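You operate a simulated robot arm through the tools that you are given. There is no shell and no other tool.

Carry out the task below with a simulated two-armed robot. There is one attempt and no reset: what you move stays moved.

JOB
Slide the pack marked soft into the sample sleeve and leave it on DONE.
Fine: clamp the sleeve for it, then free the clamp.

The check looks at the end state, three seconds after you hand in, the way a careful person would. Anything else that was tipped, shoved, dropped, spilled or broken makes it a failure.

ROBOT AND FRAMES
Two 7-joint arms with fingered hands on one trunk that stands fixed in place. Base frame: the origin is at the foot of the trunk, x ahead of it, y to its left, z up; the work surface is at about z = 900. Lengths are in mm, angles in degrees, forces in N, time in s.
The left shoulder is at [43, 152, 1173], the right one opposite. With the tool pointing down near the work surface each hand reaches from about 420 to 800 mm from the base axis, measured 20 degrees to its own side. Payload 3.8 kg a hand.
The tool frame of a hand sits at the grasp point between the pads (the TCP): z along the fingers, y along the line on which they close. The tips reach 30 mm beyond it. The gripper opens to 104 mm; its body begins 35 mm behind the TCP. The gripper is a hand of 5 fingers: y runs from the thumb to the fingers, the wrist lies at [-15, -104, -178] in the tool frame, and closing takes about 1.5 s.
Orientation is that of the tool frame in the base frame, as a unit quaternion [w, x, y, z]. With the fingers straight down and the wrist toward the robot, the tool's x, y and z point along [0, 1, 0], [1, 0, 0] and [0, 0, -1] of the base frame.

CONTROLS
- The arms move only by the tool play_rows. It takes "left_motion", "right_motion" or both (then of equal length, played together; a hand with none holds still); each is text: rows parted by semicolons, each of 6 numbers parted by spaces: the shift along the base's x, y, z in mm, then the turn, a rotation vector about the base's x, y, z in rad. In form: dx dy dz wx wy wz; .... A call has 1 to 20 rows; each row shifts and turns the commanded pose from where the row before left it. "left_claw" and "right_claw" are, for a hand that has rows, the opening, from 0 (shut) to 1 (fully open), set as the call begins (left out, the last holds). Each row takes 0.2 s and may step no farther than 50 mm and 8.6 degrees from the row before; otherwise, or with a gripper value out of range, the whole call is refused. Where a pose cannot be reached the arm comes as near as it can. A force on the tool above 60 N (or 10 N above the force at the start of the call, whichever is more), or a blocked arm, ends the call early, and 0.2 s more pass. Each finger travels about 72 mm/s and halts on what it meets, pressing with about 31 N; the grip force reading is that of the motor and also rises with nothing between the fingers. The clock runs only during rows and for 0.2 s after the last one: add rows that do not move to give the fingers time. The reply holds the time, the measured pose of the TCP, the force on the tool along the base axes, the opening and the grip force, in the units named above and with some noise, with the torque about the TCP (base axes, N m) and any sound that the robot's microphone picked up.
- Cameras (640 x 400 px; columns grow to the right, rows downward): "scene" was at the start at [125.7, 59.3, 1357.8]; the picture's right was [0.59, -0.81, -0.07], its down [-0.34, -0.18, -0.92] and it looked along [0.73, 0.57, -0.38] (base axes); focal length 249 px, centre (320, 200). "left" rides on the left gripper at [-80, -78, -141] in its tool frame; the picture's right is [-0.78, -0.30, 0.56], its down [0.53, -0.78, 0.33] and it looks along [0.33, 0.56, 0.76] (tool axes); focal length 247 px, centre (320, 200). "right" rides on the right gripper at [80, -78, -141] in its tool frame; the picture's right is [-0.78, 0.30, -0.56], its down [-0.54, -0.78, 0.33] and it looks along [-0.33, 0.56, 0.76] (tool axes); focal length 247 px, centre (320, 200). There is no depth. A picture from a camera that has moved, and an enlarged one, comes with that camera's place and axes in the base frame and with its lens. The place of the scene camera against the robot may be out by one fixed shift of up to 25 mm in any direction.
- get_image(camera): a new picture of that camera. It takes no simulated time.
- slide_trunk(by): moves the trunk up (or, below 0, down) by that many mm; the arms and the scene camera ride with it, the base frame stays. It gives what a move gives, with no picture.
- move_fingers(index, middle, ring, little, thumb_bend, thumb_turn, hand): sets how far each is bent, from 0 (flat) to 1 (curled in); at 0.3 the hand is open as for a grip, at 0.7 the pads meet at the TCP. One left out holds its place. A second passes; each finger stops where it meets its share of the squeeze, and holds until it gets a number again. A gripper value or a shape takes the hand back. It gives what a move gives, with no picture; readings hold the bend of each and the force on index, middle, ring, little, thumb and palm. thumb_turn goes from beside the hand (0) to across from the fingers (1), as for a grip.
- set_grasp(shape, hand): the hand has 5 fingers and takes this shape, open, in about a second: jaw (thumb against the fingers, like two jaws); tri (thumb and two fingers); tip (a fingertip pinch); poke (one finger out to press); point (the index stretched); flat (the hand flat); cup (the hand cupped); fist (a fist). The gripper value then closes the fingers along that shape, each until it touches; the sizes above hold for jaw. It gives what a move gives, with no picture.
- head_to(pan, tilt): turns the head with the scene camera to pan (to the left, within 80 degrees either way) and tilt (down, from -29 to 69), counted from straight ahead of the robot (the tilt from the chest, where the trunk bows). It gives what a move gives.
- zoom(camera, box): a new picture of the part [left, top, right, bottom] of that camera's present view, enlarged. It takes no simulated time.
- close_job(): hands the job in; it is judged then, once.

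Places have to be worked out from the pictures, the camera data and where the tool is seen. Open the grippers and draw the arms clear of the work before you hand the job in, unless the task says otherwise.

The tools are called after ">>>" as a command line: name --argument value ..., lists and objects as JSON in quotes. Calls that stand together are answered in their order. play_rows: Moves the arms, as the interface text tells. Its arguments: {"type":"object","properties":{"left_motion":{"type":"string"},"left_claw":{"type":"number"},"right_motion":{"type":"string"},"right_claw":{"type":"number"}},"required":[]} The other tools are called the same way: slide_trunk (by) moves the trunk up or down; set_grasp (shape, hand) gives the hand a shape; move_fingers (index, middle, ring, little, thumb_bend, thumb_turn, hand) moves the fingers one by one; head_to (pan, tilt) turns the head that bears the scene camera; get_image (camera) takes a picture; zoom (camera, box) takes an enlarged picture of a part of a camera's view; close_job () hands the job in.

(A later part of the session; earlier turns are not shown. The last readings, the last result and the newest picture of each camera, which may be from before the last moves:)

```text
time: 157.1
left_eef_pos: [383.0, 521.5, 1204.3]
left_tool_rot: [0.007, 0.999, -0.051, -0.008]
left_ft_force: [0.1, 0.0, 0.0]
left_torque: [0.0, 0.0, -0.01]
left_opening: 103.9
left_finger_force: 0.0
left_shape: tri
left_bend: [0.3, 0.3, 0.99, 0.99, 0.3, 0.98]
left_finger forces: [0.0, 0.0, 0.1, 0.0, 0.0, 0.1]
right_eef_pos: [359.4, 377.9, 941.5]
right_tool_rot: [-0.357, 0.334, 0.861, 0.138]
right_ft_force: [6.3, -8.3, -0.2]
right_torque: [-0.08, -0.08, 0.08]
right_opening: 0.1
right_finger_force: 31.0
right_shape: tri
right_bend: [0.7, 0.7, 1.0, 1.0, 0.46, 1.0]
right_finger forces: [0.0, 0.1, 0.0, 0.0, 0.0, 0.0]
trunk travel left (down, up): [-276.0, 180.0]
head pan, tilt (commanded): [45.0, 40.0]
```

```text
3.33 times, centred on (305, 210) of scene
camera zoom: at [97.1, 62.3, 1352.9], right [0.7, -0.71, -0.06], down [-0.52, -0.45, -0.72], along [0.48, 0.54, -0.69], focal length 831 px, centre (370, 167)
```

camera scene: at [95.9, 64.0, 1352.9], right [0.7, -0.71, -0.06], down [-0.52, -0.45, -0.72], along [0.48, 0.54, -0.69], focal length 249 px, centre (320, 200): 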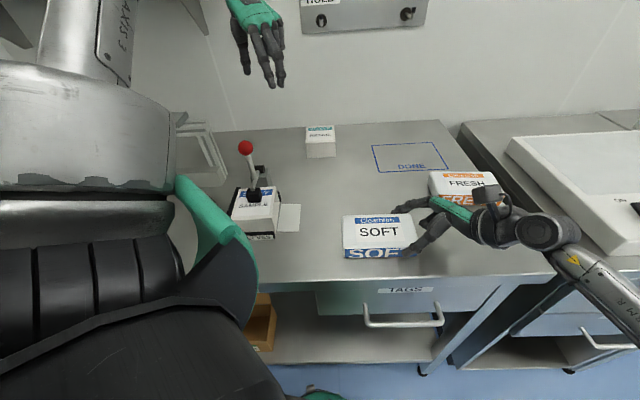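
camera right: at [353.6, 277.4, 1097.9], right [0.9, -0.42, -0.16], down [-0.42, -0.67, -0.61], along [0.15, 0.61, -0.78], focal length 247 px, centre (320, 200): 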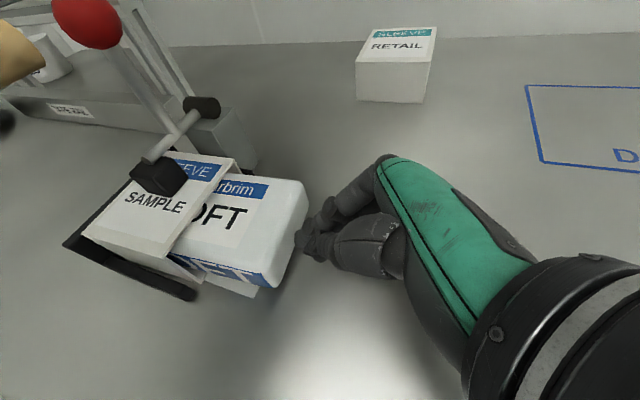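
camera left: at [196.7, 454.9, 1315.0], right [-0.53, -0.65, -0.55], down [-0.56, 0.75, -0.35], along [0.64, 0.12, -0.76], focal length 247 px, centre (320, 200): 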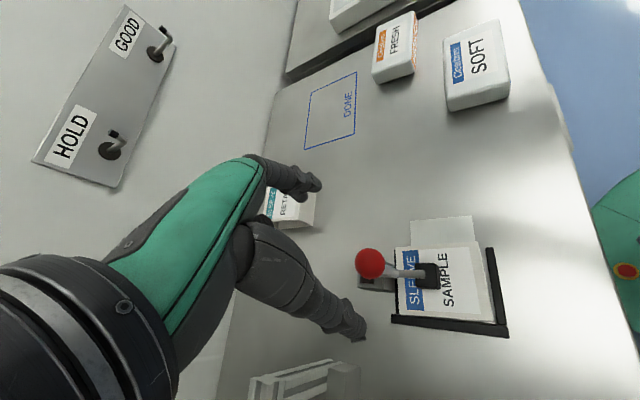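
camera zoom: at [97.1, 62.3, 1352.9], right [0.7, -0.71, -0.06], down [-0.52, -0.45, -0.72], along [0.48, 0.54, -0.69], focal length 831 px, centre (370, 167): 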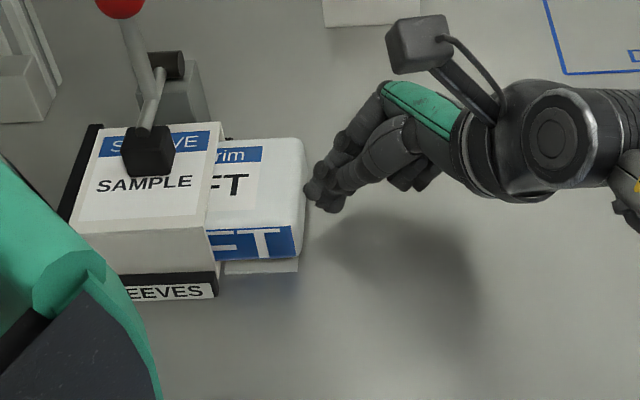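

The stop is felt (10 N): the pack is fully home. I back the right hand off to the right and up, out of the way.

>>> play_rows --right_motion "4 -4 0 0 0 0;10 -10 3 0 0 0;15 -15 10 0 0 0;20 -25 20 0 0 0;20 -30 25 0 0 0;20 -30 30 0 0 0;20 -35 25 0 0 0;15 -35 20 0 0 0;10 -35 15 0 0 0;0 -35 10 0 0 0;0 0 0 0 0 0"

>>> get_image --camera "right"

>>> get_image --camera "scene"

```text
time: 159.5
left_eef_pos: [382.7, 524.6, 1204.1]
left_tool_rot: [0.009, 0.999, -0.051, -0.008]
left_ft_force: [0.5, -0.1, 0.3]
left_torque: [-0.02, 0.01, 0.0]
left_opening: 103.6
left_finger_force: 0.0
left_shape: tri
left_bend: [0.3, 0.3, 0.99, 0.99, 0.3, 0.98]
left_finger forces: [0.0, 0.0, 0.0, 0.0, 0.0, 0.0]
right_eef_pos: [491.9, 125.2, 1100.7]
right_tool_rot: [-0.357, 0.334, 0.861, 0.137]
right_ft_force: [0.3, 0.1, 0.1]
right_torque: [0.02, -0.01, -0.02]
right_opening: 0.4
right_finger_force: 30.5
right_shape: tri
right_bend: [0.7, 0.7, 1.0, 1.0, 0.46, 1.0]
right_finger forces: [0.0, 0.1, 0.1, 0.0, 0.0, 0.1]
trunk travel left (down, up): [-276.0, 180.0]
head pan, tilt (commanded): [45.0, 40.0]
```

```text
taken
camera right: at [471.3, 38.9, 1256.7], right [0.9, -0.42, -0.16], down [-0.42, -0.67, -0.61], along [0.15, 0.61, -0.78], focal length 247 px, centre (320, 200)
```

right: 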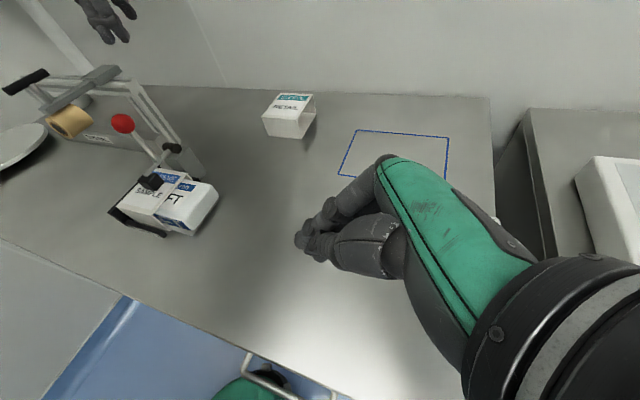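

```text
taken
camera scene: at [95.7, 64.5, 1352.9], right [0.7, -0.71, -0.06], down [-0.52, -0.46, -0.72], along [0.48, 0.54, -0.69], focal length 249 px, centre (320, 200)
```

scene: 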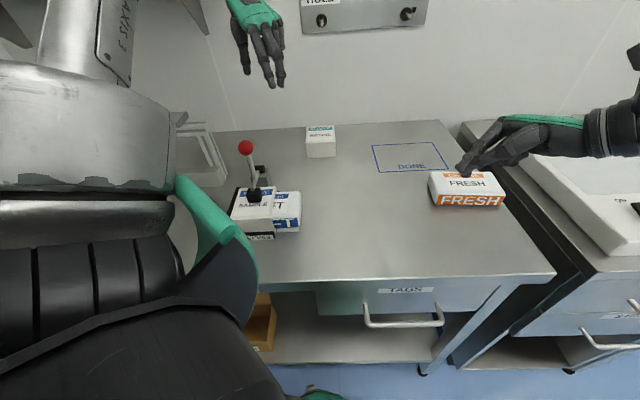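

Now I free the clamp: raise the trunk a bit, turn the left hand back to yaw −19°, and go above the ball (about (290, 497, 1080)).

>>> slide_trunk --by 44

>>> play_rows --left_motion "0 -5 0 0 0 0.134;0 -5 0 0 0 0.134;0 -5 0 0 0 0.134;-5 0 0 0 0 0.134;-10 0 0 0 0 0.134;-10 0 0 0 0 0.134;-12 0 -10 0 0 0.134;-15 0 -10 0 0 0.134;-15 0 -15 0 0 0.134;-15 -5 -15 0 0 0.134;-10 -5 -15 0 0 0;0 0 0 0 0 0"

>>> get_image --camera "left"

>>> get_image --camera "scene"

```text
time: 160.4
left_eef_pos: [384.2, 524.1, 1249.0]
left_tool_rot: [0.007, 0.999, -0.051, -0.008]
left_ft_force: [0.3, 0.8, -0.5]
left_torque: [-0.03, -0.02, 0.0]
left_opening: 103.6
left_finger_force: 0.1
left_shape: tri
left_bend: [0.3, 0.3, 0.99, 0.99, 0.3, 0.98]
left_finger forces: [0.1, 0.1, 0.1, 0.0, 0.0, 0.1]
right_eef_pos: [492.6, 125.2, 1142.5]
right_tool_rot: [-0.357, 0.334, 0.862, 0.136]
right_ft_force: [0.7, 0.3, 0.2]
right_torque: [0.0, 0.02, -0.03]
right_opening: 0.0
right_finger_force: 31.2
right_shape: tri
right_bend: [0.7, 0.7, 1.0, 1.0, 0.46, 1.0]
right_finger forces: [0.0, 0.0, 0.1, 0.1, 0.0, 0.1]
trunk travel left (down, up): [-320.0, 136.0]
head pan, tilt (commanded): [45.0, 40.0]
```

```text
time: 163.0
left_eef_pos: [290.3, 498.4, 1182.9]
left_tool_rot: [0.01, 0.814, 0.581, 0.0]
left_ft_force: [-0.2, -0.2, 1.7]
left_torque: [0.02, -0.02, 0.0]
left_opening: 103.7
left_finger_force: 0.0
left_shape: tri
left_bend: [0.3, 0.3, 0.99, 0.99, 0.3, 0.98]
left_finger forces: [0.1, 0.1, 0.0, 0.0, 0.0, 0.1]
right_eef_pos: [491.0, 125.7, 1143.7]
right_tool_rot: [-0.356, 0.334, 0.862, 0.137]
right_ft_force: [0.2, 0.7, 0.5]
right_torque: [-0.01, 0.0, -0.01]
right_opening: 0.1
right_finger_force: 31.4
right_shape: tri
right_bend: [0.7, 0.7, 1.0, 1.0, 0.46, 1.0]
right_finger forces: [0.0, 0.0, 0.0, 0.0, 0.0, 0.0]
trunk travel left (down, up): [-320.0, 136.0]
head pan, tilt (commanded): [45.0, 40.0]
```

```text
taken
camera left: at [189.2, 450.4, 1324.4], right [-0.53, -0.65, -0.55], down [-0.56, 0.75, -0.35], along [0.64, 0.12, -0.76], focal length 247 px, centre (320, 200)
```

left: 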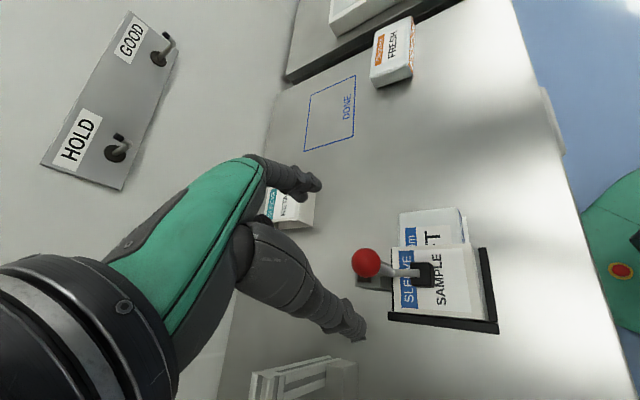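

```text
taken
camera scene: at [80.1, 64.1, 1401.1], right [0.71, -0.71, -0.04], down [-0.49, -0.45, -0.74], along [0.51, 0.54, -0.67], focal length 249 px, centre (320, 200)
```

scene: 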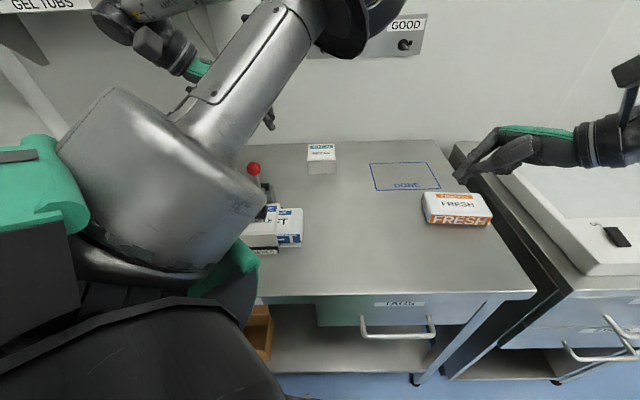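

The ball is right below at about (291, 499). A quick zoom on sleeve and pack first.

>>> zoom --camera "left" --box '[350, 195, 510, 345]'

```text
2.67 times, centred on (430, 270) of left
camera zoom: at [189.2, 450.4, 1324.4], right [-0.53, -0.65, -0.55], down [-0.56, 0.75, -0.35], along [0.64, 0.12, -0.76], focal length 659 px, centre (27, 13)
```

zoom: 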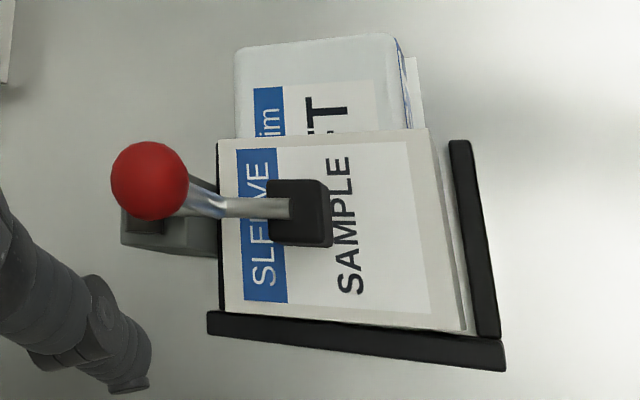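

Pack sits properly in the sleeve. I lower over the ball and close on it.

>>> play_rows --left_motion "1 0 -25 0 0 0;0 0 -30 0 0 0;0 0 -25 0 0 0;0 0 -15 0 0 0;0 0 -8 0 0 0;0 0 0 0 0 0"

>>> get_image --camera "left"

```text
time: 164.4
left_eef_pos: [290.3, 499.8, 1080.1]
left_tool_rot: [0.011, 0.814, 0.58, 0.0]
left_ft_force: [0.1, -0.2, -0.5]
left_torque: [0.01, -0.05, -0.02]
left_opening: 103.6
left_finger_force: 0.1
left_shape: tri
left_bend: [0.3, 0.3, 0.99, 0.99, 0.3, 0.98]
left_finger forces: [0.0, 0.0, 0.0, 0.0, 0.0, 0.0]
right_eef_pos: [491.6, 124.9, 1143.7]
right_tool_rot: [-0.357, 0.334, 0.862, 0.137]
right_ft_force: [0.5, -0.5, 1.0]
right_torque: [0.02, 0.0, 0.01]
right_opening: 0.4
right_finger_force: 30.7
right_shape: tri
right_bend: [0.7, 0.7, 1.0, 1.0, 0.46, 1.0]
right_finger forces: [0.0, 0.0, 0.1, 0.1, 0.0, 0.1]
trunk travel left (down, up): [-320.0, 136.0]
head pan, tilt (commanded): [45.0, 40.0]
```

```text
taken
camera left: at [189.7, 451.0, 1220.9], right [-0.53, -0.65, -0.55], down [-0.56, 0.75, -0.35], along [0.64, 0.12, -0.76], focal length 247 px, centre (320, 200)
```

left: 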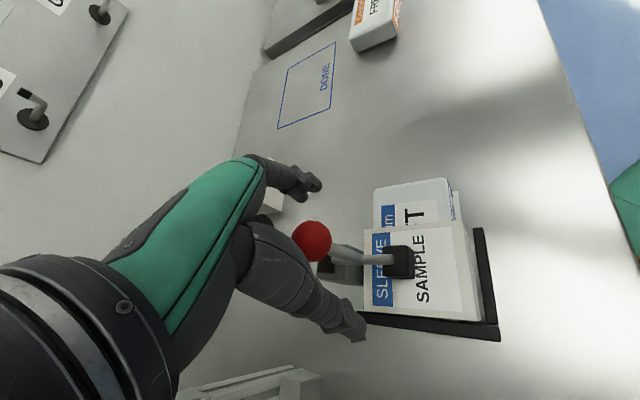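

Ball is exactly at the grasp point. I go 6 mm lower and close.

>>> play_rows --left_motion "0 0 -6 0 0 0;0 0 0 0 0 0;0 0 0 0 0 0;0 0 0 0 0 0;0 0 0 0 0 0;0 0 0 0 0 0;0 0 0 0 0 0;0 0 0 0 0 0" --left_claw 0

>>> get_image --camera "left"

```text
time: 166.2
left_eef_pos: [291.0, 499.1, 1073.4]
left_tool_rot: [0.01, 0.814, 0.581, -0.002]
left_ft_force: [2.2, -0.9, -9.1]
left_torque: [-0.08, -0.15, -0.04]
left_opening: 14.1
left_finger_force: 30.8
left_shape: tri
left_bend: [0.73, 0.61, 1.0, 1.0, 0.76, 1.0]
left_finger forces: [10.0, 13.8, 0.1, 0.0, 24.1, 0.0]
right_eef_pos: [492.6, 128.3, 1143.0]
right_tool_rot: [-0.358, 0.334, 0.862, 0.136]
right_ft_force: [-0.2, -0.1, -0.4]
right_torque: [-0.01, -0.01, -0.02]
right_opening: 0.0
right_finger_force: 30.5
right_shape: tri
right_bend: [0.7, 0.7, 1.0, 1.0, 0.46, 1.0]
right_finger forces: [0.1, 0.1, 0.0, 0.0, 0.0, 0.1]
trunk travel left (down, up): [-320.0, 136.0]
head pan, tilt (commanded): [45.0, 40.0]
```

```text
taken
camera left: at [190.8, 451.6, 1214.7], right [-0.53, -0.65, -0.55], down [-0.56, 0.75, -0.35], along [0.64, 0.12, -0.76], focal length 247 px, centre (320, 200)
```

left: 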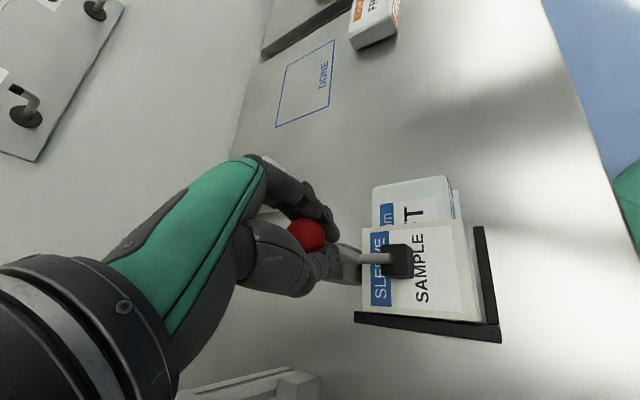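

Gripped. I swing the lever back along its arc to free the clamp, first half.

>>> play_rows --left_motion "4.5 4.5 2.5 0 0 0;4.7 4.7 2.2 0 0 0;4.7 4.7 1.8 0 0 0;4.7 4.7 0.8 0 0 0;4.7 4.7 0.8 0 0 0;0 0 0 0 0 0"

>>> get_image --camera "left"

```text
time: 167.6
left_eef_pos: [313.6, 522.7, 1082.7]
left_tool_rot: [0.011, 0.814, 0.581, 0.0]
left_ft_force: [-7.0, 0.6, 0.3]
left_torque: [-0.08, 0.43, 0.0]
left_opening: 12.9
left_finger_force: 31.4
left_shape: tri
left_bend: [0.74, 0.61, 1.0, 1.0, 0.79, 1.0]
left_finger forces: [0.3, 18.4, 0.0, 0.0, 26.7, 0.0]
right_eef_pos: [489.7, 127.0, 1142.6]
right_tool_rot: [-0.356, 0.333, 0.862, 0.138]
right_ft_force: [-0.6, -0.2, 0.5]
right_torque: [0.0, 0.0, 0.03]
right_opening: 0.0
right_finger_force: 31.2
right_shape: tri
right_bend: [0.7, 0.7, 1.0, 1.0, 0.46, 1.0]
right_finger forces: [0.0, 0.0, 0.1, 0.1, 0.1, 0.1]
trunk travel left (down, up): [-320.0, 136.0]
head pan, tilt (commanded): [45.0, 40.0]
```

```text
taken
camera left: at [212.2, 474.4, 1224.3], right [-0.53, -0.65, -0.55], down [-0.56, 0.75, -0.35], along [0.64, 0.12, -0.76], focal length 247 px, centre (320, 200)
```

left: 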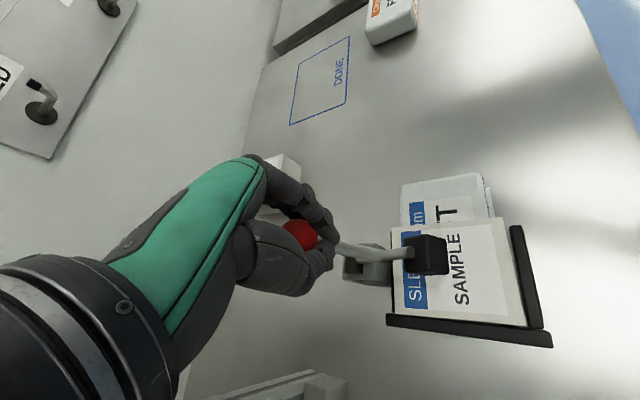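

The pad has lifted off the sleeve. I continue swinging it back.

>>> play_rows --left_motion "4.7 4.7 0 0 0 0;4.7 4.7 -0.5 0 0 0;4.7 4.7 -1 0 0 0;4.7 4.7 -2 0 0 0;4.7 4.7 -2.5 0 0 0;0 0 0 0 0 0"

>>> get_image --camera "left"

```text
time: 169.0
left_eef_pos: [337.7, 547.2, 1076.9]
left_tool_rot: [0.01, 0.814, 0.58, 0.001]
left_ft_force: [-3.9, 11.3, 4.1]
left_torque: [0.29, 0.18, 0.05]
left_opening: 11.7
left_finger_force: 30.6
left_shape: tri
left_bend: [0.74, 0.6, 1.0, 1.0, 0.79, 1.0]
left_finger forces: [0.0, 12.2, 0.0, 0.0, 24.5, 0.1]
right_eef_pos: [491.3, 126.5, 1143.3]
right_tool_rot: [-0.357, 0.335, 0.861, 0.136]
right_ft_force: [0.1, -0.2, -0.1]
right_torque: [0.01, -0.02, 0.03]
right_opening: 0.0
right_finger_force: 31.3
right_shape: tri
right_bend: [0.7, 0.7, 1.0, 1.0, 0.46, 1.0]
right_finger forces: [0.0, 0.1, 0.0, 0.1, 0.1, 0.0]
trunk travel left (down, up): [-320.0, 136.0]
head pan, tilt (commanded): [45.0, 40.0]
```

```text
taken
camera left: at [236.5, 498.8, 1217.3], right [-0.53, -0.65, -0.55], down [-0.56, 0.75, -0.35], along [0.64, 0.12, -0.76], focal length 247 px, centre (320, 200)
```

left: 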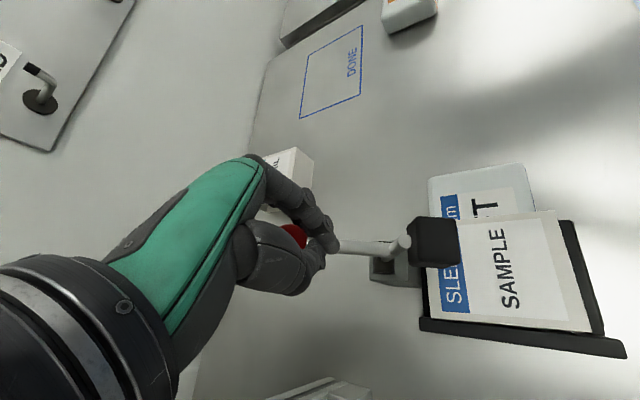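

Continue opening fully along the arc.

>>> play_rows --left_motion "4.7 4.7 -3 0 0 0;4.7 4.7 -3.5 0 0 0;4.5 4.5 -4.5 0 0 0;4.2 4.2 -5 0 0 0;0 0 0 0 0 0"

>>> get_image --camera "left"

```text
time: 170.3
left_eef_pos: [347.9, 558.1, 1070.5]
left_tool_rot: [0.009, 0.813, 0.582, 0.002]
left_ft_force: [-33.5, -16.6, 36.8]
left_torque: [-0.42, 1.05, -0.35]
left_opening: 12.4
left_finger_force: 31.0
left_shape: tri
left_bend: [0.74, 0.59, 1.0, 1.0, 0.79, 1.0]
left_finger forces: [0.1, 17.9, 0.0, 0.0, 70.1, 0.0]
right_eef_pos: [484.8, 120.2, 1147.5]
right_tool_rot: [-0.355, 0.333, 0.862, 0.142]
right_ft_force: [0.5, 0.5, 0.0]
right_torque: [0.03, -0.01, 0.03]
right_opening: 0.2
right_finger_force: 31.1
right_shape: tri
right_bend: [0.7, 0.7, 1.0, 1.0, 0.46, 1.0]
right_finger forces: [0.0, 0.1, 0.1, 0.1, 0.1, 0.1]
trunk travel left (down, up): [-320.0, 136.0]
head pan, tilt (commanded): [45.0, 40.0]
stopped in row 5 (left hand): the force on the tool passed its limit at 61 N (the readings are from after the stop); the commanded pose is now the measured one
```

```text
taken
camera left: at [247.1, 509.6, 1210.9], right [-0.52, -0.65, -0.56], down [-0.56, 0.75, -0.35], along [0.65, 0.13, -0.75], focal length 247 px, centre (320, 200)
```

left: 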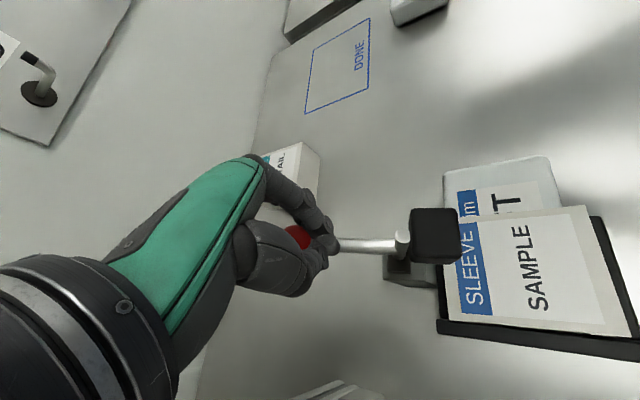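

The lever is back at its original open position (ball projects exactly where it was at the start), and the stop is felt. I release it.

>>> play_rows --left_motion "-1.5 -1.5 0 0 0 0;0 0 0 0 0 0;0 0 0 0 0 0;0 0 0 0 0 0;0 0 0 0 0 0;0 0 0 0 0 0;0 0 0 0 0 0" --left_claw 1

>>> get_image --camera "left"

```text
time: 171.9
left_eef_pos: [349.8, 556.2, 1068.2]
left_tool_rot: [0.01, 0.815, 0.58, 0.005]
left_ft_force: [-15.9, -9.8, 43.6]
left_torque: [-0.23, 0.45, 0.01]
left_opening: 79.7
left_finger_force: 0.1
left_shape: tri
left_bend: [0.74, 0.3, 0.99, 0.99, 0.3, 0.98]
left_finger forces: [44.8, 0.0, 0.0, 0.0, 0.1, 0.1]
right_eef_pos: [487.5, 118.7, 1147.6]
right_tool_rot: [-0.357, 0.334, 0.861, 0.14]
right_ft_force: [-0.6, 0.5, 0.7]
right_torque: [0.03, 0.0, 0.01]
right_opening: 0.0
right_finger_force: 30.5
right_shape: tri
right_bend: [0.7, 0.7, 1.0, 1.0, 0.46, 1.0]
right_finger forces: [0.1, 0.1, 0.0, 0.1, 0.0, 0.0]
trunk travel left (down, up): [-320.0, 136.0]
head pan, tilt (commanded): [45.0, 40.0]
```

```text
taken
camera left: at [248.4, 507.0, 1209.2], right [-0.52, -0.64, -0.56], down [-0.55, 0.76, -0.35], along [0.65, 0.13, -0.75], focal length 247 px, centre (320, 200)
```

left: 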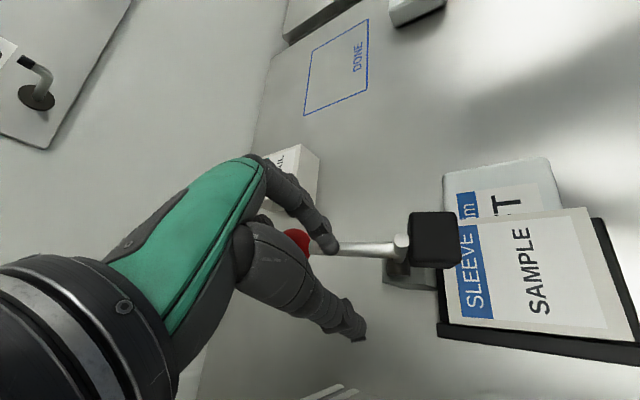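

The index finger is pressing down on the rod as it tries to open (reaction is upward), so raising the hand should free it. I lift in small steps.

>>> play_rows --left_motion "0 0 4 0 0 0;0 0 5 0 0 0;0 0 6 0 0 0;0 0 8 0 0 0;0 0 0 0 0 0"

>>> get_image --camera "left"

```text
time: 173.1
left_eef_pos: [353.2, 562.2, 1085.6]
left_tool_rot: [0.011, 0.814, 0.581, 0.001]
left_ft_force: [0.1, 0.2, -0.2]
left_torque: [-0.03, 0.02, -0.01]
left_opening: 103.7
left_finger_force: 0.1
left_shape: tri
left_bend: [0.3, 0.3, 0.99, 0.99, 0.3, 0.98]
left_finger forces: [0.1, 0.0, 0.1, 0.1, 0.0, 0.0]
right_eef_pos: [490.1, 126.9, 1141.4]
right_tool_rot: [-0.357, 0.334, 0.862, 0.137]
right_ft_force: [0.0, 0.4, 0.1]
right_torque: [-0.02, -0.01, -0.02]
right_opening: 0.0
right_finger_force: 31.2
right_shape: tri
right_bend: [0.7, 0.7, 1.0, 1.0, 0.46, 1.0]
right_finger forces: [0.1, 0.0, 0.0, 0.1, 0.0, 0.1]
trunk travel left (down, up): [-320.0, 136.0]
head pan, tilt (commanded): [45.0, 40.0]
```

```text
taken
camera left: at [252.6, 514.2, 1226.5], right [-0.53, -0.65, -0.55], down [-0.56, 0.75, -0.35], along [0.64, 0.12, -0.75], focal length 247 px, centre (320, 200)
```

left: 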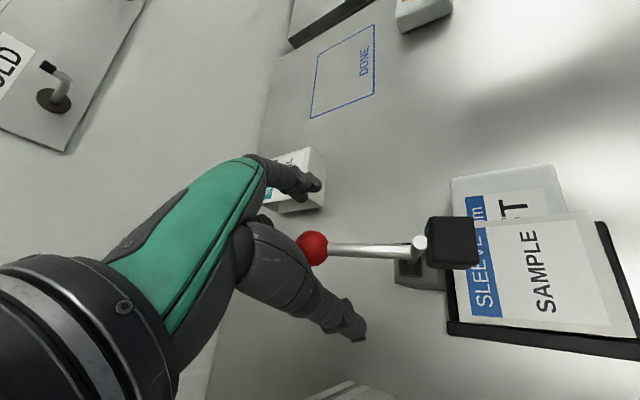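

The clamp is free and back at its starting position. I lift the left hand clear and park it up-left again (yaw −96°).

>>> play_rows --left_motion "0 0 20 0 0 0;0 0 30 0 0 0;0 0 30 0 0 0;3 -3 10 0 0 -0.134;3 -3 10 0 0 -0.134;4 -4 10 0 0 -0.134;4 -4 10 0 0 -0.134;4 -4 5 0 0 -0.134;4 -4 5 0 0 -0.134;4 -4 5 0 0 -0.134;3 -4 5 0 0 -0.134;2 -4 0 0 0 -0.134;2 -4 0 0 0 -0.134;0 0 0 0 0 0"

>>> get_image --camera "scene"

>>> zoom --camera "scene" --box '[200, 140, 360, 270]'

```text
time: 176.1
left_eef_pos: [387.9, 524.3, 1225.0]
left_tool_rot: [0.007, 0.999, -0.052, -0.006]
left_ft_force: [-0.5, -0.4, 1.4]
left_torque: [0.04, 0.02, -0.02]
left_opening: 103.7
left_finger_force: 0.1
left_shape: tri
left_bend: [0.3, 0.3, 0.99, 0.99, 0.3, 0.98]
left_finger forces: [0.1, 0.0, 0.0, 0.1, 0.0, 0.0]
right_eef_pos: [492.2, 126.7, 1142.6]
right_tool_rot: [-0.357, 0.335, 0.861, 0.138]
right_ft_force: [-0.1, -0.1, 0.4]
right_torque: [0.01, 0.0, 0.02]
right_opening: 0.0
right_finger_force: 31.3
right_shape: tri
right_bend: [0.7, 0.7, 1.0, 1.0, 0.46, 1.0]
right_finger forces: [0.0, 0.0, 0.1, 0.1, 0.0, 0.1]
trunk travel left (down, up): [-320.0, 136.0]
head pan, tilt (commanded): [45.0, 40.0]
```

```text
taken
camera scene: at [80.1, 63.9, 1401.1], right [0.71, -0.71, -0.04], down [-0.49, -0.45, -0.74], along [0.51, 0.54, -0.67], focal length 249 px, centre (320, 200)
```

scene: 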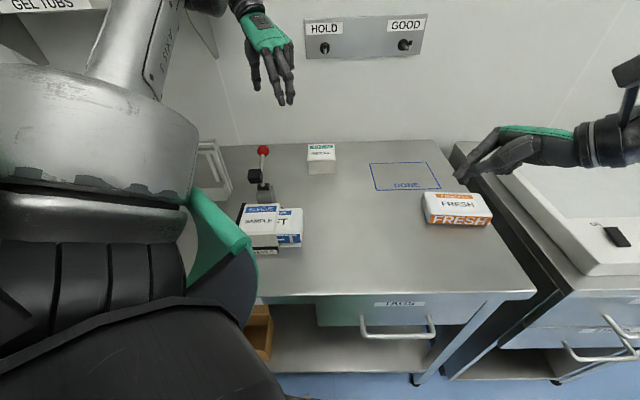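

```text
3.08 times, centred on (280, 205) of scene
camera zoom: at [80.1, 63.9, 1401.1], right [0.71, -0.71, -0.04], down [-0.49, -0.45, -0.74], along [0.51, 0.54, -0.67], focal length 767 px, centre (443, 185)
```

zoom: 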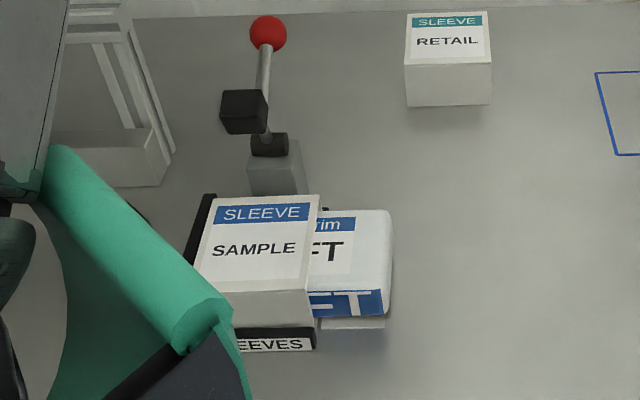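

Everything is as wanted: clamp open, pack in sleeve. Now I'll try to draw the assembly out of the fixture to the right: trunk to the earlier height, and right hand (open) back to the pack's protruding end.

>>> slide_trunk --by -44

>>> play_rows --right_motion "0 20 -5 0 0 0;-10 25 -10 0 0 0;-15 30 -15 0 0 0;-20 33 -20 0 0 0;-20 33 -25 0 0 0;-20 33 -25 0 0 0;-20 30 -25 0 0 0;-15 25 -20 0 0 0;0 0 0 0 0 0" --right_claw 1

>>> get_image --camera "right"

>>> zoom --camera "scene" --box '[220, 140, 400, 270]'

```text
time: 176.9
left_eef_pos: [387.8, 524.4, 1181.7]
left_tool_rot: [0.008, 0.999, -0.05, -0.006]
left_ft_force: [-0.6, 0.7, 0.8]
left_torque: [0.01, 0.0, 0.0]
left_opening: 103.7
left_finger_force: 0.0
left_shape: tri
left_bend: [0.3, 0.3, 0.99, 0.99, 0.3, 0.98]
left_finger forces: [0.0, 0.0, 0.1, 0.0, 0.0, 0.0]
right_eef_pos: [492.0, 125.3, 1099.3]
right_tool_rot: [-0.357, 0.334, 0.862, 0.137]
right_ft_force: [0.5, -0.3, -0.5]
right_torque: [0.01, -0.02, 0.02]
right_opening: 0.2
right_finger_force: 31.0
right_shape: tri
right_bend: [0.7, 0.7, 1.0, 1.0, 0.46, 1.0]
right_finger forces: [0.1, 0.0, 0.0, 0.1, 0.0, 0.0]
trunk travel left (down, up): [-276.0, 180.0]
head pan, tilt (commanded): [45.0, 40.0]
```

```text
time: 178.9
left_eef_pos: [388.7, 523.9, 1180.9]
left_tool_rot: [0.007, 0.999, -0.051, -0.007]
left_ft_force: [0.1, 0.2, -0.5]
left_torque: [-0.02, 0.02, 0.0]
left_opening: 103.7
left_finger_force: 0.0
left_shape: tri
left_bend: [0.3, 0.3, 0.99, 0.99, 0.3, 0.98]
left_finger forces: [0.1, 0.0, 0.0, 0.1, 0.0, 0.1]
right_eef_pos: [372.2, 352.9, 953.1]
right_tool_rot: [-0.356, 0.335, 0.861, 0.138]
right_ft_force: [-0.7, -0.2, -0.1]
right_torque: [0.0, 0.01, -0.03]
right_opening: 103.4
right_finger_force: 0.0
right_shape: tri
right_bend: [0.3, 0.3, 0.99, 0.99, 0.3, 0.98]
right_finger forces: [0.1, 0.1, 0.0, 0.0, 0.0, 0.0]
trunk travel left (down, up): [-276.0, 180.0]
head pan, tilt (commanded): [45.0, 40.0]
```

```text
taken
camera right: at [351.7, 266.7, 1110.8], right [0.9, -0.42, -0.16], down [-0.42, -0.67, -0.61], along [0.15, 0.61, -0.78], focal length 247 px, centre (320, 200)
```

right: 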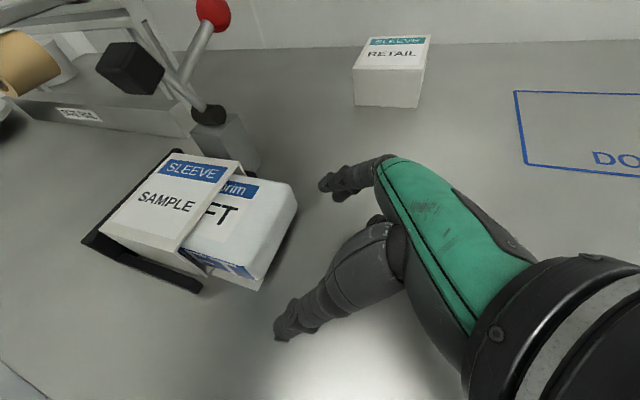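

```text
3.08 times, centred on (310, 205) of scene
camera zoom: at [95.8, 63.6, 1353.0], right [0.7, -0.71, -0.06], down [-0.52, -0.45, -0.72], along [0.48, 0.54, -0.69], focal length 767 px, centre (351, 185)
```

zoom: 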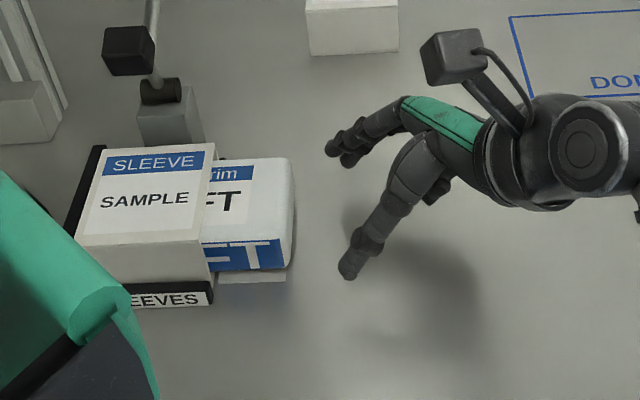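

I align in depth and approach the protruding end with open fingers.

>>> play_rows --right_motion "-3 8 -2 0 0 0;-5 8 -2 0 0 0;-6 8 -2 0 0 0;-6 8 -2 0 0 0;-6 8 0 0 0 0;-5 7 0 0 0 0;-3 3 0 0 0 0;0 0 0 0 0 0"

>>> zoom --camera "scene" --box '[220, 140, 400, 270]'

>>> get_image --camera "right"

```text
time: 180.8
left_eef_pos: [389.1, 524.9, 1181.0]
left_tool_rot: [0.008, 0.999, -0.051, -0.007]
left_ft_force: [-0.7, 0.7, -0.7]
left_torque: [0.0, 0.01, 0.02]
left_opening: 103.8
left_finger_force: 0.0
left_shape: tri
left_bend: [0.3, 0.3, 0.99, 0.99, 0.3, 0.98]
left_finger forces: [0.0, 0.0, 0.0, 0.0, 0.1, 0.0]
right_eef_pos: [340.3, 403.6, 945.3]
right_tool_rot: [-0.357, 0.334, 0.861, 0.137]
right_ft_force: [-0.6, -1.0, 1.2]
right_torque: [-0.01, -0.01, 0.02]
right_opening: 103.9
right_finger_force: 0.1
right_shape: tri
right_bend: [0.3, 0.3, 0.99, 0.99, 0.29, 0.98]
right_finger forces: [0.0, 0.0, 0.2, 0.0, 0.8, 0.0]
trunk travel left (down, up): [-276.0, 180.0]
head pan, tilt (commanded): [45.0, 40.0]
```

```text
3.08 times, centred on (310, 205) of scene
camera zoom: at [95.6, 63.9, 1353.0], right [0.7, -0.71, -0.06], down [-0.52, -0.45, -0.72], along [0.48, 0.54, -0.69], focal length 767 px, centre (351, 185)
```

zoom: 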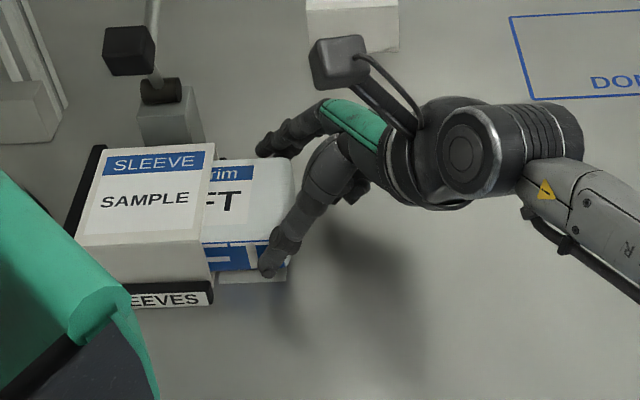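

```text
taken
camera right: at [319.5, 316.3, 1102.7], right [0.9, -0.42, -0.16], down [-0.42, -0.67, -0.61], along [0.15, 0.61, -0.78], focal length 247 px, centre (320, 200)
```

right: 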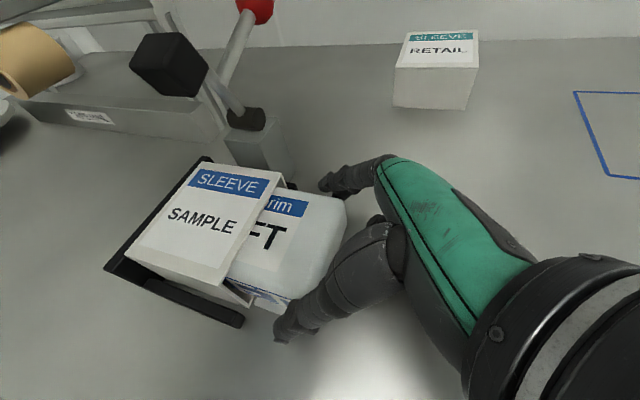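

Reached r≈−45 without limits. I go 5 mm further and close the grip on the pack's end.

>>> play_rows --right_motion "-1.5 2.5 0 0 0 0;-2 2 0 0 0 0;0 0 0 0 0 0"

>>> play_rows --right_motion "0 0 0 0 0 0;0 0 0 0 0 0;0 0 0 0 0 0;0 0 0 0 0 0;0 0 0 0 0 0" --right_claw 0.4

>>> zoom --camera "scene" --box '[220, 140, 400, 270]'

```text
time: 181.6
left_eef_pos: [388.6, 524.4, 1181.2]
left_tool_rot: [0.009, 0.999, -0.051, -0.007]
left_ft_force: [-0.4, -0.6, 0.9]
left_torque: [0.0, -0.02, -0.01]
left_opening: 103.8
left_finger_force: 0.0
left_shape: tri
left_bend: [0.3, 0.3, 0.99, 0.99, 0.3, 0.98]
left_finger forces: [0.0, 0.0, 0.1, 0.1, 0.1, 0.0]
right_eef_pos: [339.4, 403.2, 945.7]
right_tool_rot: [-0.357, 0.335, 0.861, 0.138]
right_ft_force: [0.1, -0.8, 0.4]
right_torque: [-0.03, 0.02, 0.03]
right_opening: 104.1
right_finger_force: 0.0
right_shape: tri
right_bend: [0.3, 0.3, 0.99, 0.99, 0.29, 0.98]
right_finger forces: [0.0, 0.0, 0.0, 0.0, 0.6, 0.0]
right hand out of reach, approached as far as the arm can: row 1
trunk travel left (down, up): [-276.0, 180.0]
head pan, tilt (commanded): [45.0, 40.0]
```

```text
time: 182.8
left_eef_pos: [387.0, 523.4, 1181.1]
left_tool_rot: [0.008, 0.999, -0.051, -0.006]
left_ft_force: [-0.6, 0.3, -0.9]
left_torque: [-0.02, -0.01, 0.02]
left_opening: 103.4
left_finger_force: 0.0
left_shape: tri
left_bend: [0.3, 0.3, 0.99, 0.99, 0.3, 0.98]
left_finger forces: [0.0, 0.0, 0.0, 0.0, 0.0, 0.0]
right_eef_pos: [340.3, 404.0, 946.4]
right_tool_rot: [-0.357, 0.334, 0.861, 0.138]
right_ft_force: [1.1, -1.8, 2.0]
right_torque: [-0.07, 0.02, -0.08]
right_opening: 87.1
right_finger_force: 30.7
right_shape: tri
right_bend: [0.26, 0.34, 1.0, 1.0, 0.37, 0.98]
right_finger forces: [18.1, 17.3, 0.0, 0.1, 36.1, 0.0]
trunk travel left (down, up): [-276.0, 180.0]
head pan, tilt (commanded): [45.0, 40.0]
```

```text
3.08 times, centred on (310, 205) of scene
camera zoom: at [95.6, 63.5, 1353.0], right [0.7, -0.71, -0.06], down [-0.52, -0.45, -0.72], along [0.48, 0.54, -0.69], focal length 767 px, centre (351, 185)
```

zoom: 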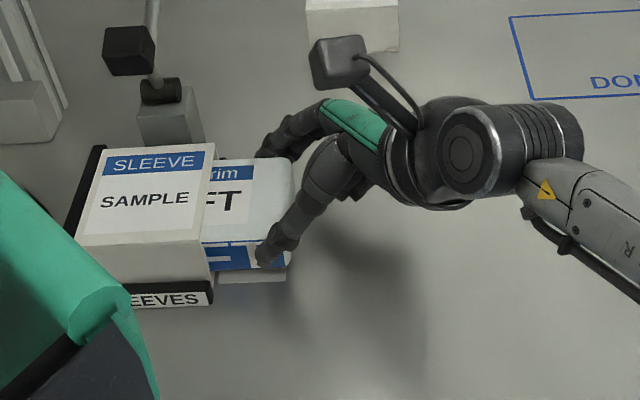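

Firm grip. I lift the end slowly so that the pack wedges in the sleeve and raises its mouth.

>>> play_rows --right_motion "0 0 4 0 0 0;0 0 4 0 0 0;0 0 4 0 0 0;0 0 4 0 0 0;0 0 4 0 0 0;0 0 4 0 0 0;0 0 0 0 0 0"

>>> zoom --camera "scene" --box '[220, 140, 380, 260]'

>>> zoom --camera "right" --box '[90, 120, 400, 350]'

```text
time: 184.3
left_eef_pos: [388.2, 524.6, 1180.9]
left_tool_rot: [0.009, 0.999, -0.05, -0.007]
left_ft_force: [0.6, -0.1, -0.3]
left_torque: [0.01, 0.01, 0.0]
left_opening: 103.9
left_finger_force: 0.0
left_shape: tri
left_bend: [0.3, 0.3, 0.99, 0.99, 0.3, 0.98]
left_finger forces: [0.0, 0.0, 0.0, 0.0, 0.1, 0.0]
right_eef_pos: [341.9, 403.7, 968.4]
right_tool_rot: [-0.357, 0.335, 0.861, 0.138]
right_ft_force: [2.7, -1.7, -3.7]
right_torque: [-0.29, -0.2, -0.16]
right_opening: 87.3
right_finger_force: 30.9
right_shape: tri
right_bend: [0.26, 0.33, 1.0, 1.0, 0.37, 0.99]
right_finger forces: [17.6, 18.8, 0.0, 0.1, 36.1, 0.1]
right hand out of reach, approached as far as the arm can: row 1
trunk travel left (down, up): [-276.0, 180.0]
head pan, tilt (commanded): [45.0, 40.0]
```

```text
3.33 times, centred on (300, 200) of scene
camera zoom: at [96.3, 64.2, 1352.9], right [0.7, -0.71, -0.06], down [-0.52, -0.45, -0.72], along [0.48, 0.54, -0.69], focal length 831 px, centre (387, 200)
```

zoom: 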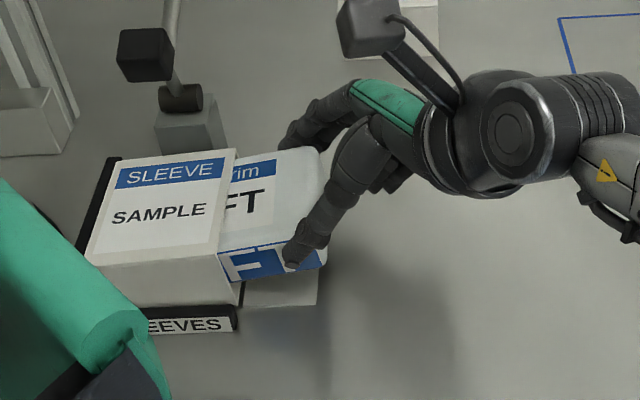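

```text
1.74 times, centred on (245, 235) of right
camera zoom: at [320.0, 316.6, 1125.1], right [0.9, -0.42, -0.16], down [-0.42, -0.67, -0.61], along [0.15, 0.61, -0.78], focal length 430 px, centre (450, 139)
```

zoom: 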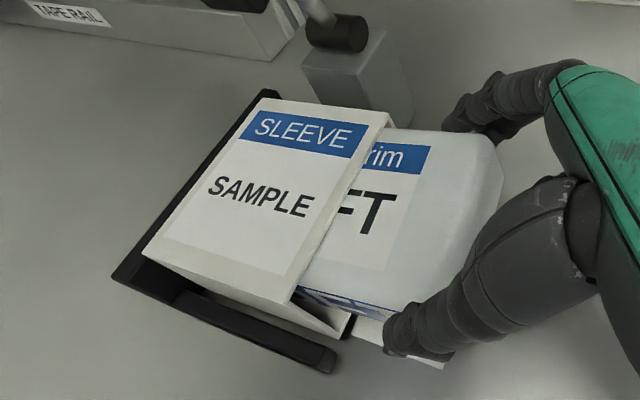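

The pack is tilted against the sleeve's roof. I raise a little more and pull gently to the right, checking whether the sleeve follows.

>>> play_rows --right_motion "0 0 4 0 0 0;0 0 4 0 0 0;2.2 -2 0 0 0 0;3 -2.8 0 0 0 0;3 -2.8 0 0 0 0;3 -2.8 0 0 0 0;0 0 0 0 0 0"

>>> zoom --camera "scene" --box '[220, 140, 380, 260]'

>>> zoom --camera "right" --box '[90, 120, 400, 350]'

```text
time: 185.9
left_eef_pos: [388.6, 525.6, 1180.9]
left_tool_rot: [0.008, 0.999, -0.05, -0.006]
left_ft_force: [-0.5, 0.5, -0.1]
left_torque: [0.01, 0.0, 0.01]
left_opening: 103.6
left_finger_force: 0.0
left_shape: tri
left_bend: [0.3, 0.3, 0.99, 0.99, 0.3, 0.98]
left_finger forces: [0.0, 0.0, 0.0, 0.0, 0.0, 0.0]
right_eef_pos: [351.7, 393.4, 975.7]
right_tool_rot: [-0.357, 0.335, 0.861, 0.136]
right_ft_force: [-0.4, 0.0, -2.8]
right_torque: [-0.18, -0.15, 0.04]
right_opening: 87.3
right_finger_force: 31.1
right_shape: tri
right_bend: [0.26, 0.33, 1.0, 1.0, 0.37, 1.0]
right_finger forces: [17.2, 18.7, 0.1, 0.0, 36.2, 0.1]
trunk travel left (down, up): [-276.0, 180.0]
head pan, tilt (commanded): [45.0, 40.0]
```

```text
3.33 times, centred on (300, 200) of scene
camera zoom: at [95.9, 64.4, 1352.9], right [0.7, -0.71, -0.06], down [-0.52, -0.45, -0.72], along [0.48, 0.54, -0.69], focal length 831 px, centre (387, 200)
```

zoom: 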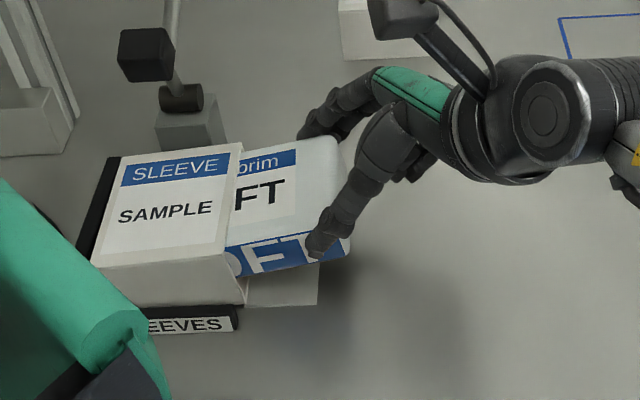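

```text
1.74 times, centred on (245, 235) of right
camera zoom: at [331.1, 306.6, 1133.3], right [0.9, -0.42, -0.16], down [-0.42, -0.67, -0.61], along [0.15, 0.61, -0.78], focal length 430 px, centre (450, 139)
```

zoom: 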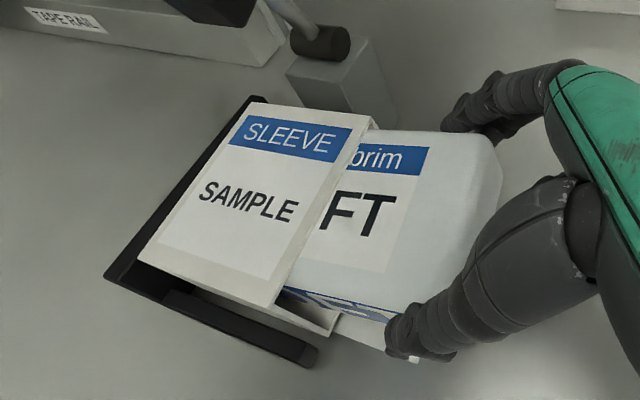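

The pack slips out of the sleeve about as much as the sleeve follows, so pulling by the pack alone isn't good. I lower it flat again and push it back home before letting go.

>>> play_rows --right_motion "0 0 -6 0 0 0;0 0 -6 0 0 0;0 0 -6 0 0 0;0 0 -6 0 0 0;0 0 -5 0 0 0;-3 2.8 0 0 0 0;-3 2.8 0 0 0 0;-3 2.8 0 0 0 0;-2 1.9 0 0 0 0;0 0 0 0 0 0"

>>> zoom --camera "scene" --box '[220, 140, 380, 260]'

```text
time: 188.2
left_eef_pos: [387.9, 523.3, 1181.6]
left_tool_rot: [0.008, 0.999, -0.051, -0.006]
left_ft_force: [0.0, -0.4, 0.6]
left_torque: [-0.03, 0.04, -0.02]
left_opening: 103.4
left_finger_force: 0.0
left_shape: tri
left_bend: [0.3, 0.3, 0.99, 0.99, 0.3, 0.98]
left_finger forces: [0.0, 0.0, 0.0, 0.0, 0.0, 0.0]
right_eef_pos: [341.5, 401.0, 948.6]
right_tool_rot: [-0.357, 0.335, 0.861, 0.139]
right_ft_force: [3.6, -2.4, 7.7]
right_torque: [-0.04, 0.18, 0.01]
right_opening: 86.8
right_finger_force: 30.6
right_shape: tri
right_bend: [0.26, 0.34, 1.0, 1.0, 0.37, 0.98]
right_finger forces: [17.7, 16.9, 0.0, 0.0, 35.8, 0.0]
trunk travel left (down, up): [-276.0, 180.0]
head pan, tilt (commanded): [45.0, 40.0]
```

```text
3.33 times, centred on (300, 200) of scene
camera zoom: at [95.8, 62.8, 1353.0], right [0.7, -0.71, -0.06], down [-0.52, -0.45, -0.72], along [0.48, 0.54, -0.69], focal length 831 px, centre (387, 200)
```

zoom: 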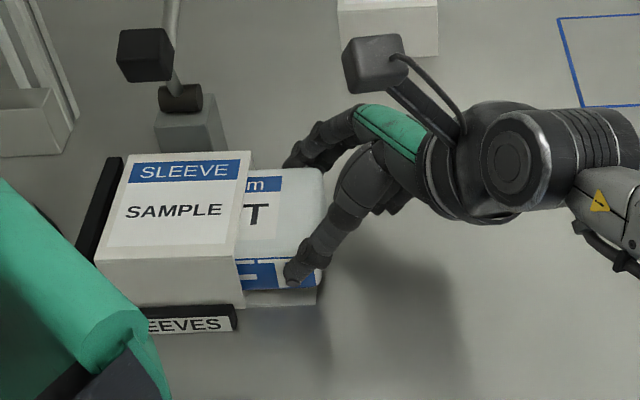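

The sleeve seems to have moved right about a centimetre. I check precisely with the right camera.

>>> zoom --camera "right" --box '[60, 120, 370, 350]'

```text
1.74 times, centred on (215, 235) of right
camera zoom: at [320.4, 315.4, 1105.1], right [0.9, -0.42, -0.16], down [-0.42, -0.67, -0.61], along [0.15, 0.61, -0.78], focal length 430 px, centre (503, 139)
```

zoom: 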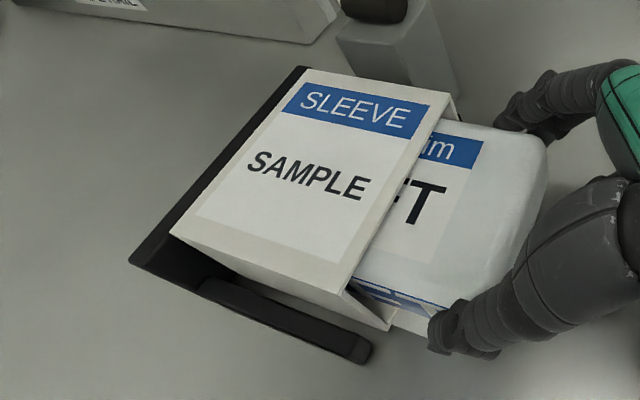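

I look closer from the head camera to see if the sleeve is flat on its floor.

>>> zoom --camera "scene" --box '[235, 165, 315, 230]'

```text
6.15 times, centred on (275, 198) of scene
camera zoom: at [95.8, 62.8, 1353.0], right [0.7, -0.71, -0.06], down [-0.52, -0.45, -0.72], along [0.48, 0.54, -0.69], focal length 1534 px, centre (597, 215)
```

zoom: 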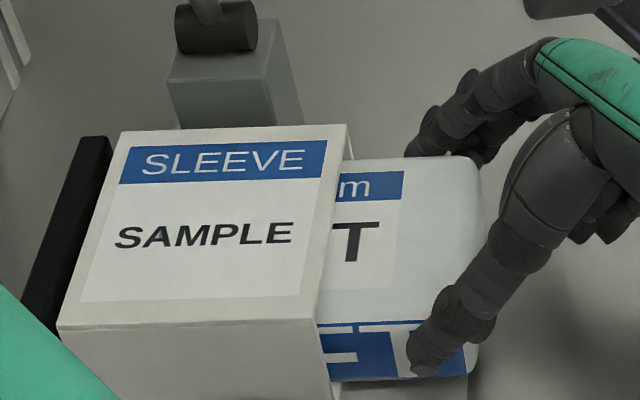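

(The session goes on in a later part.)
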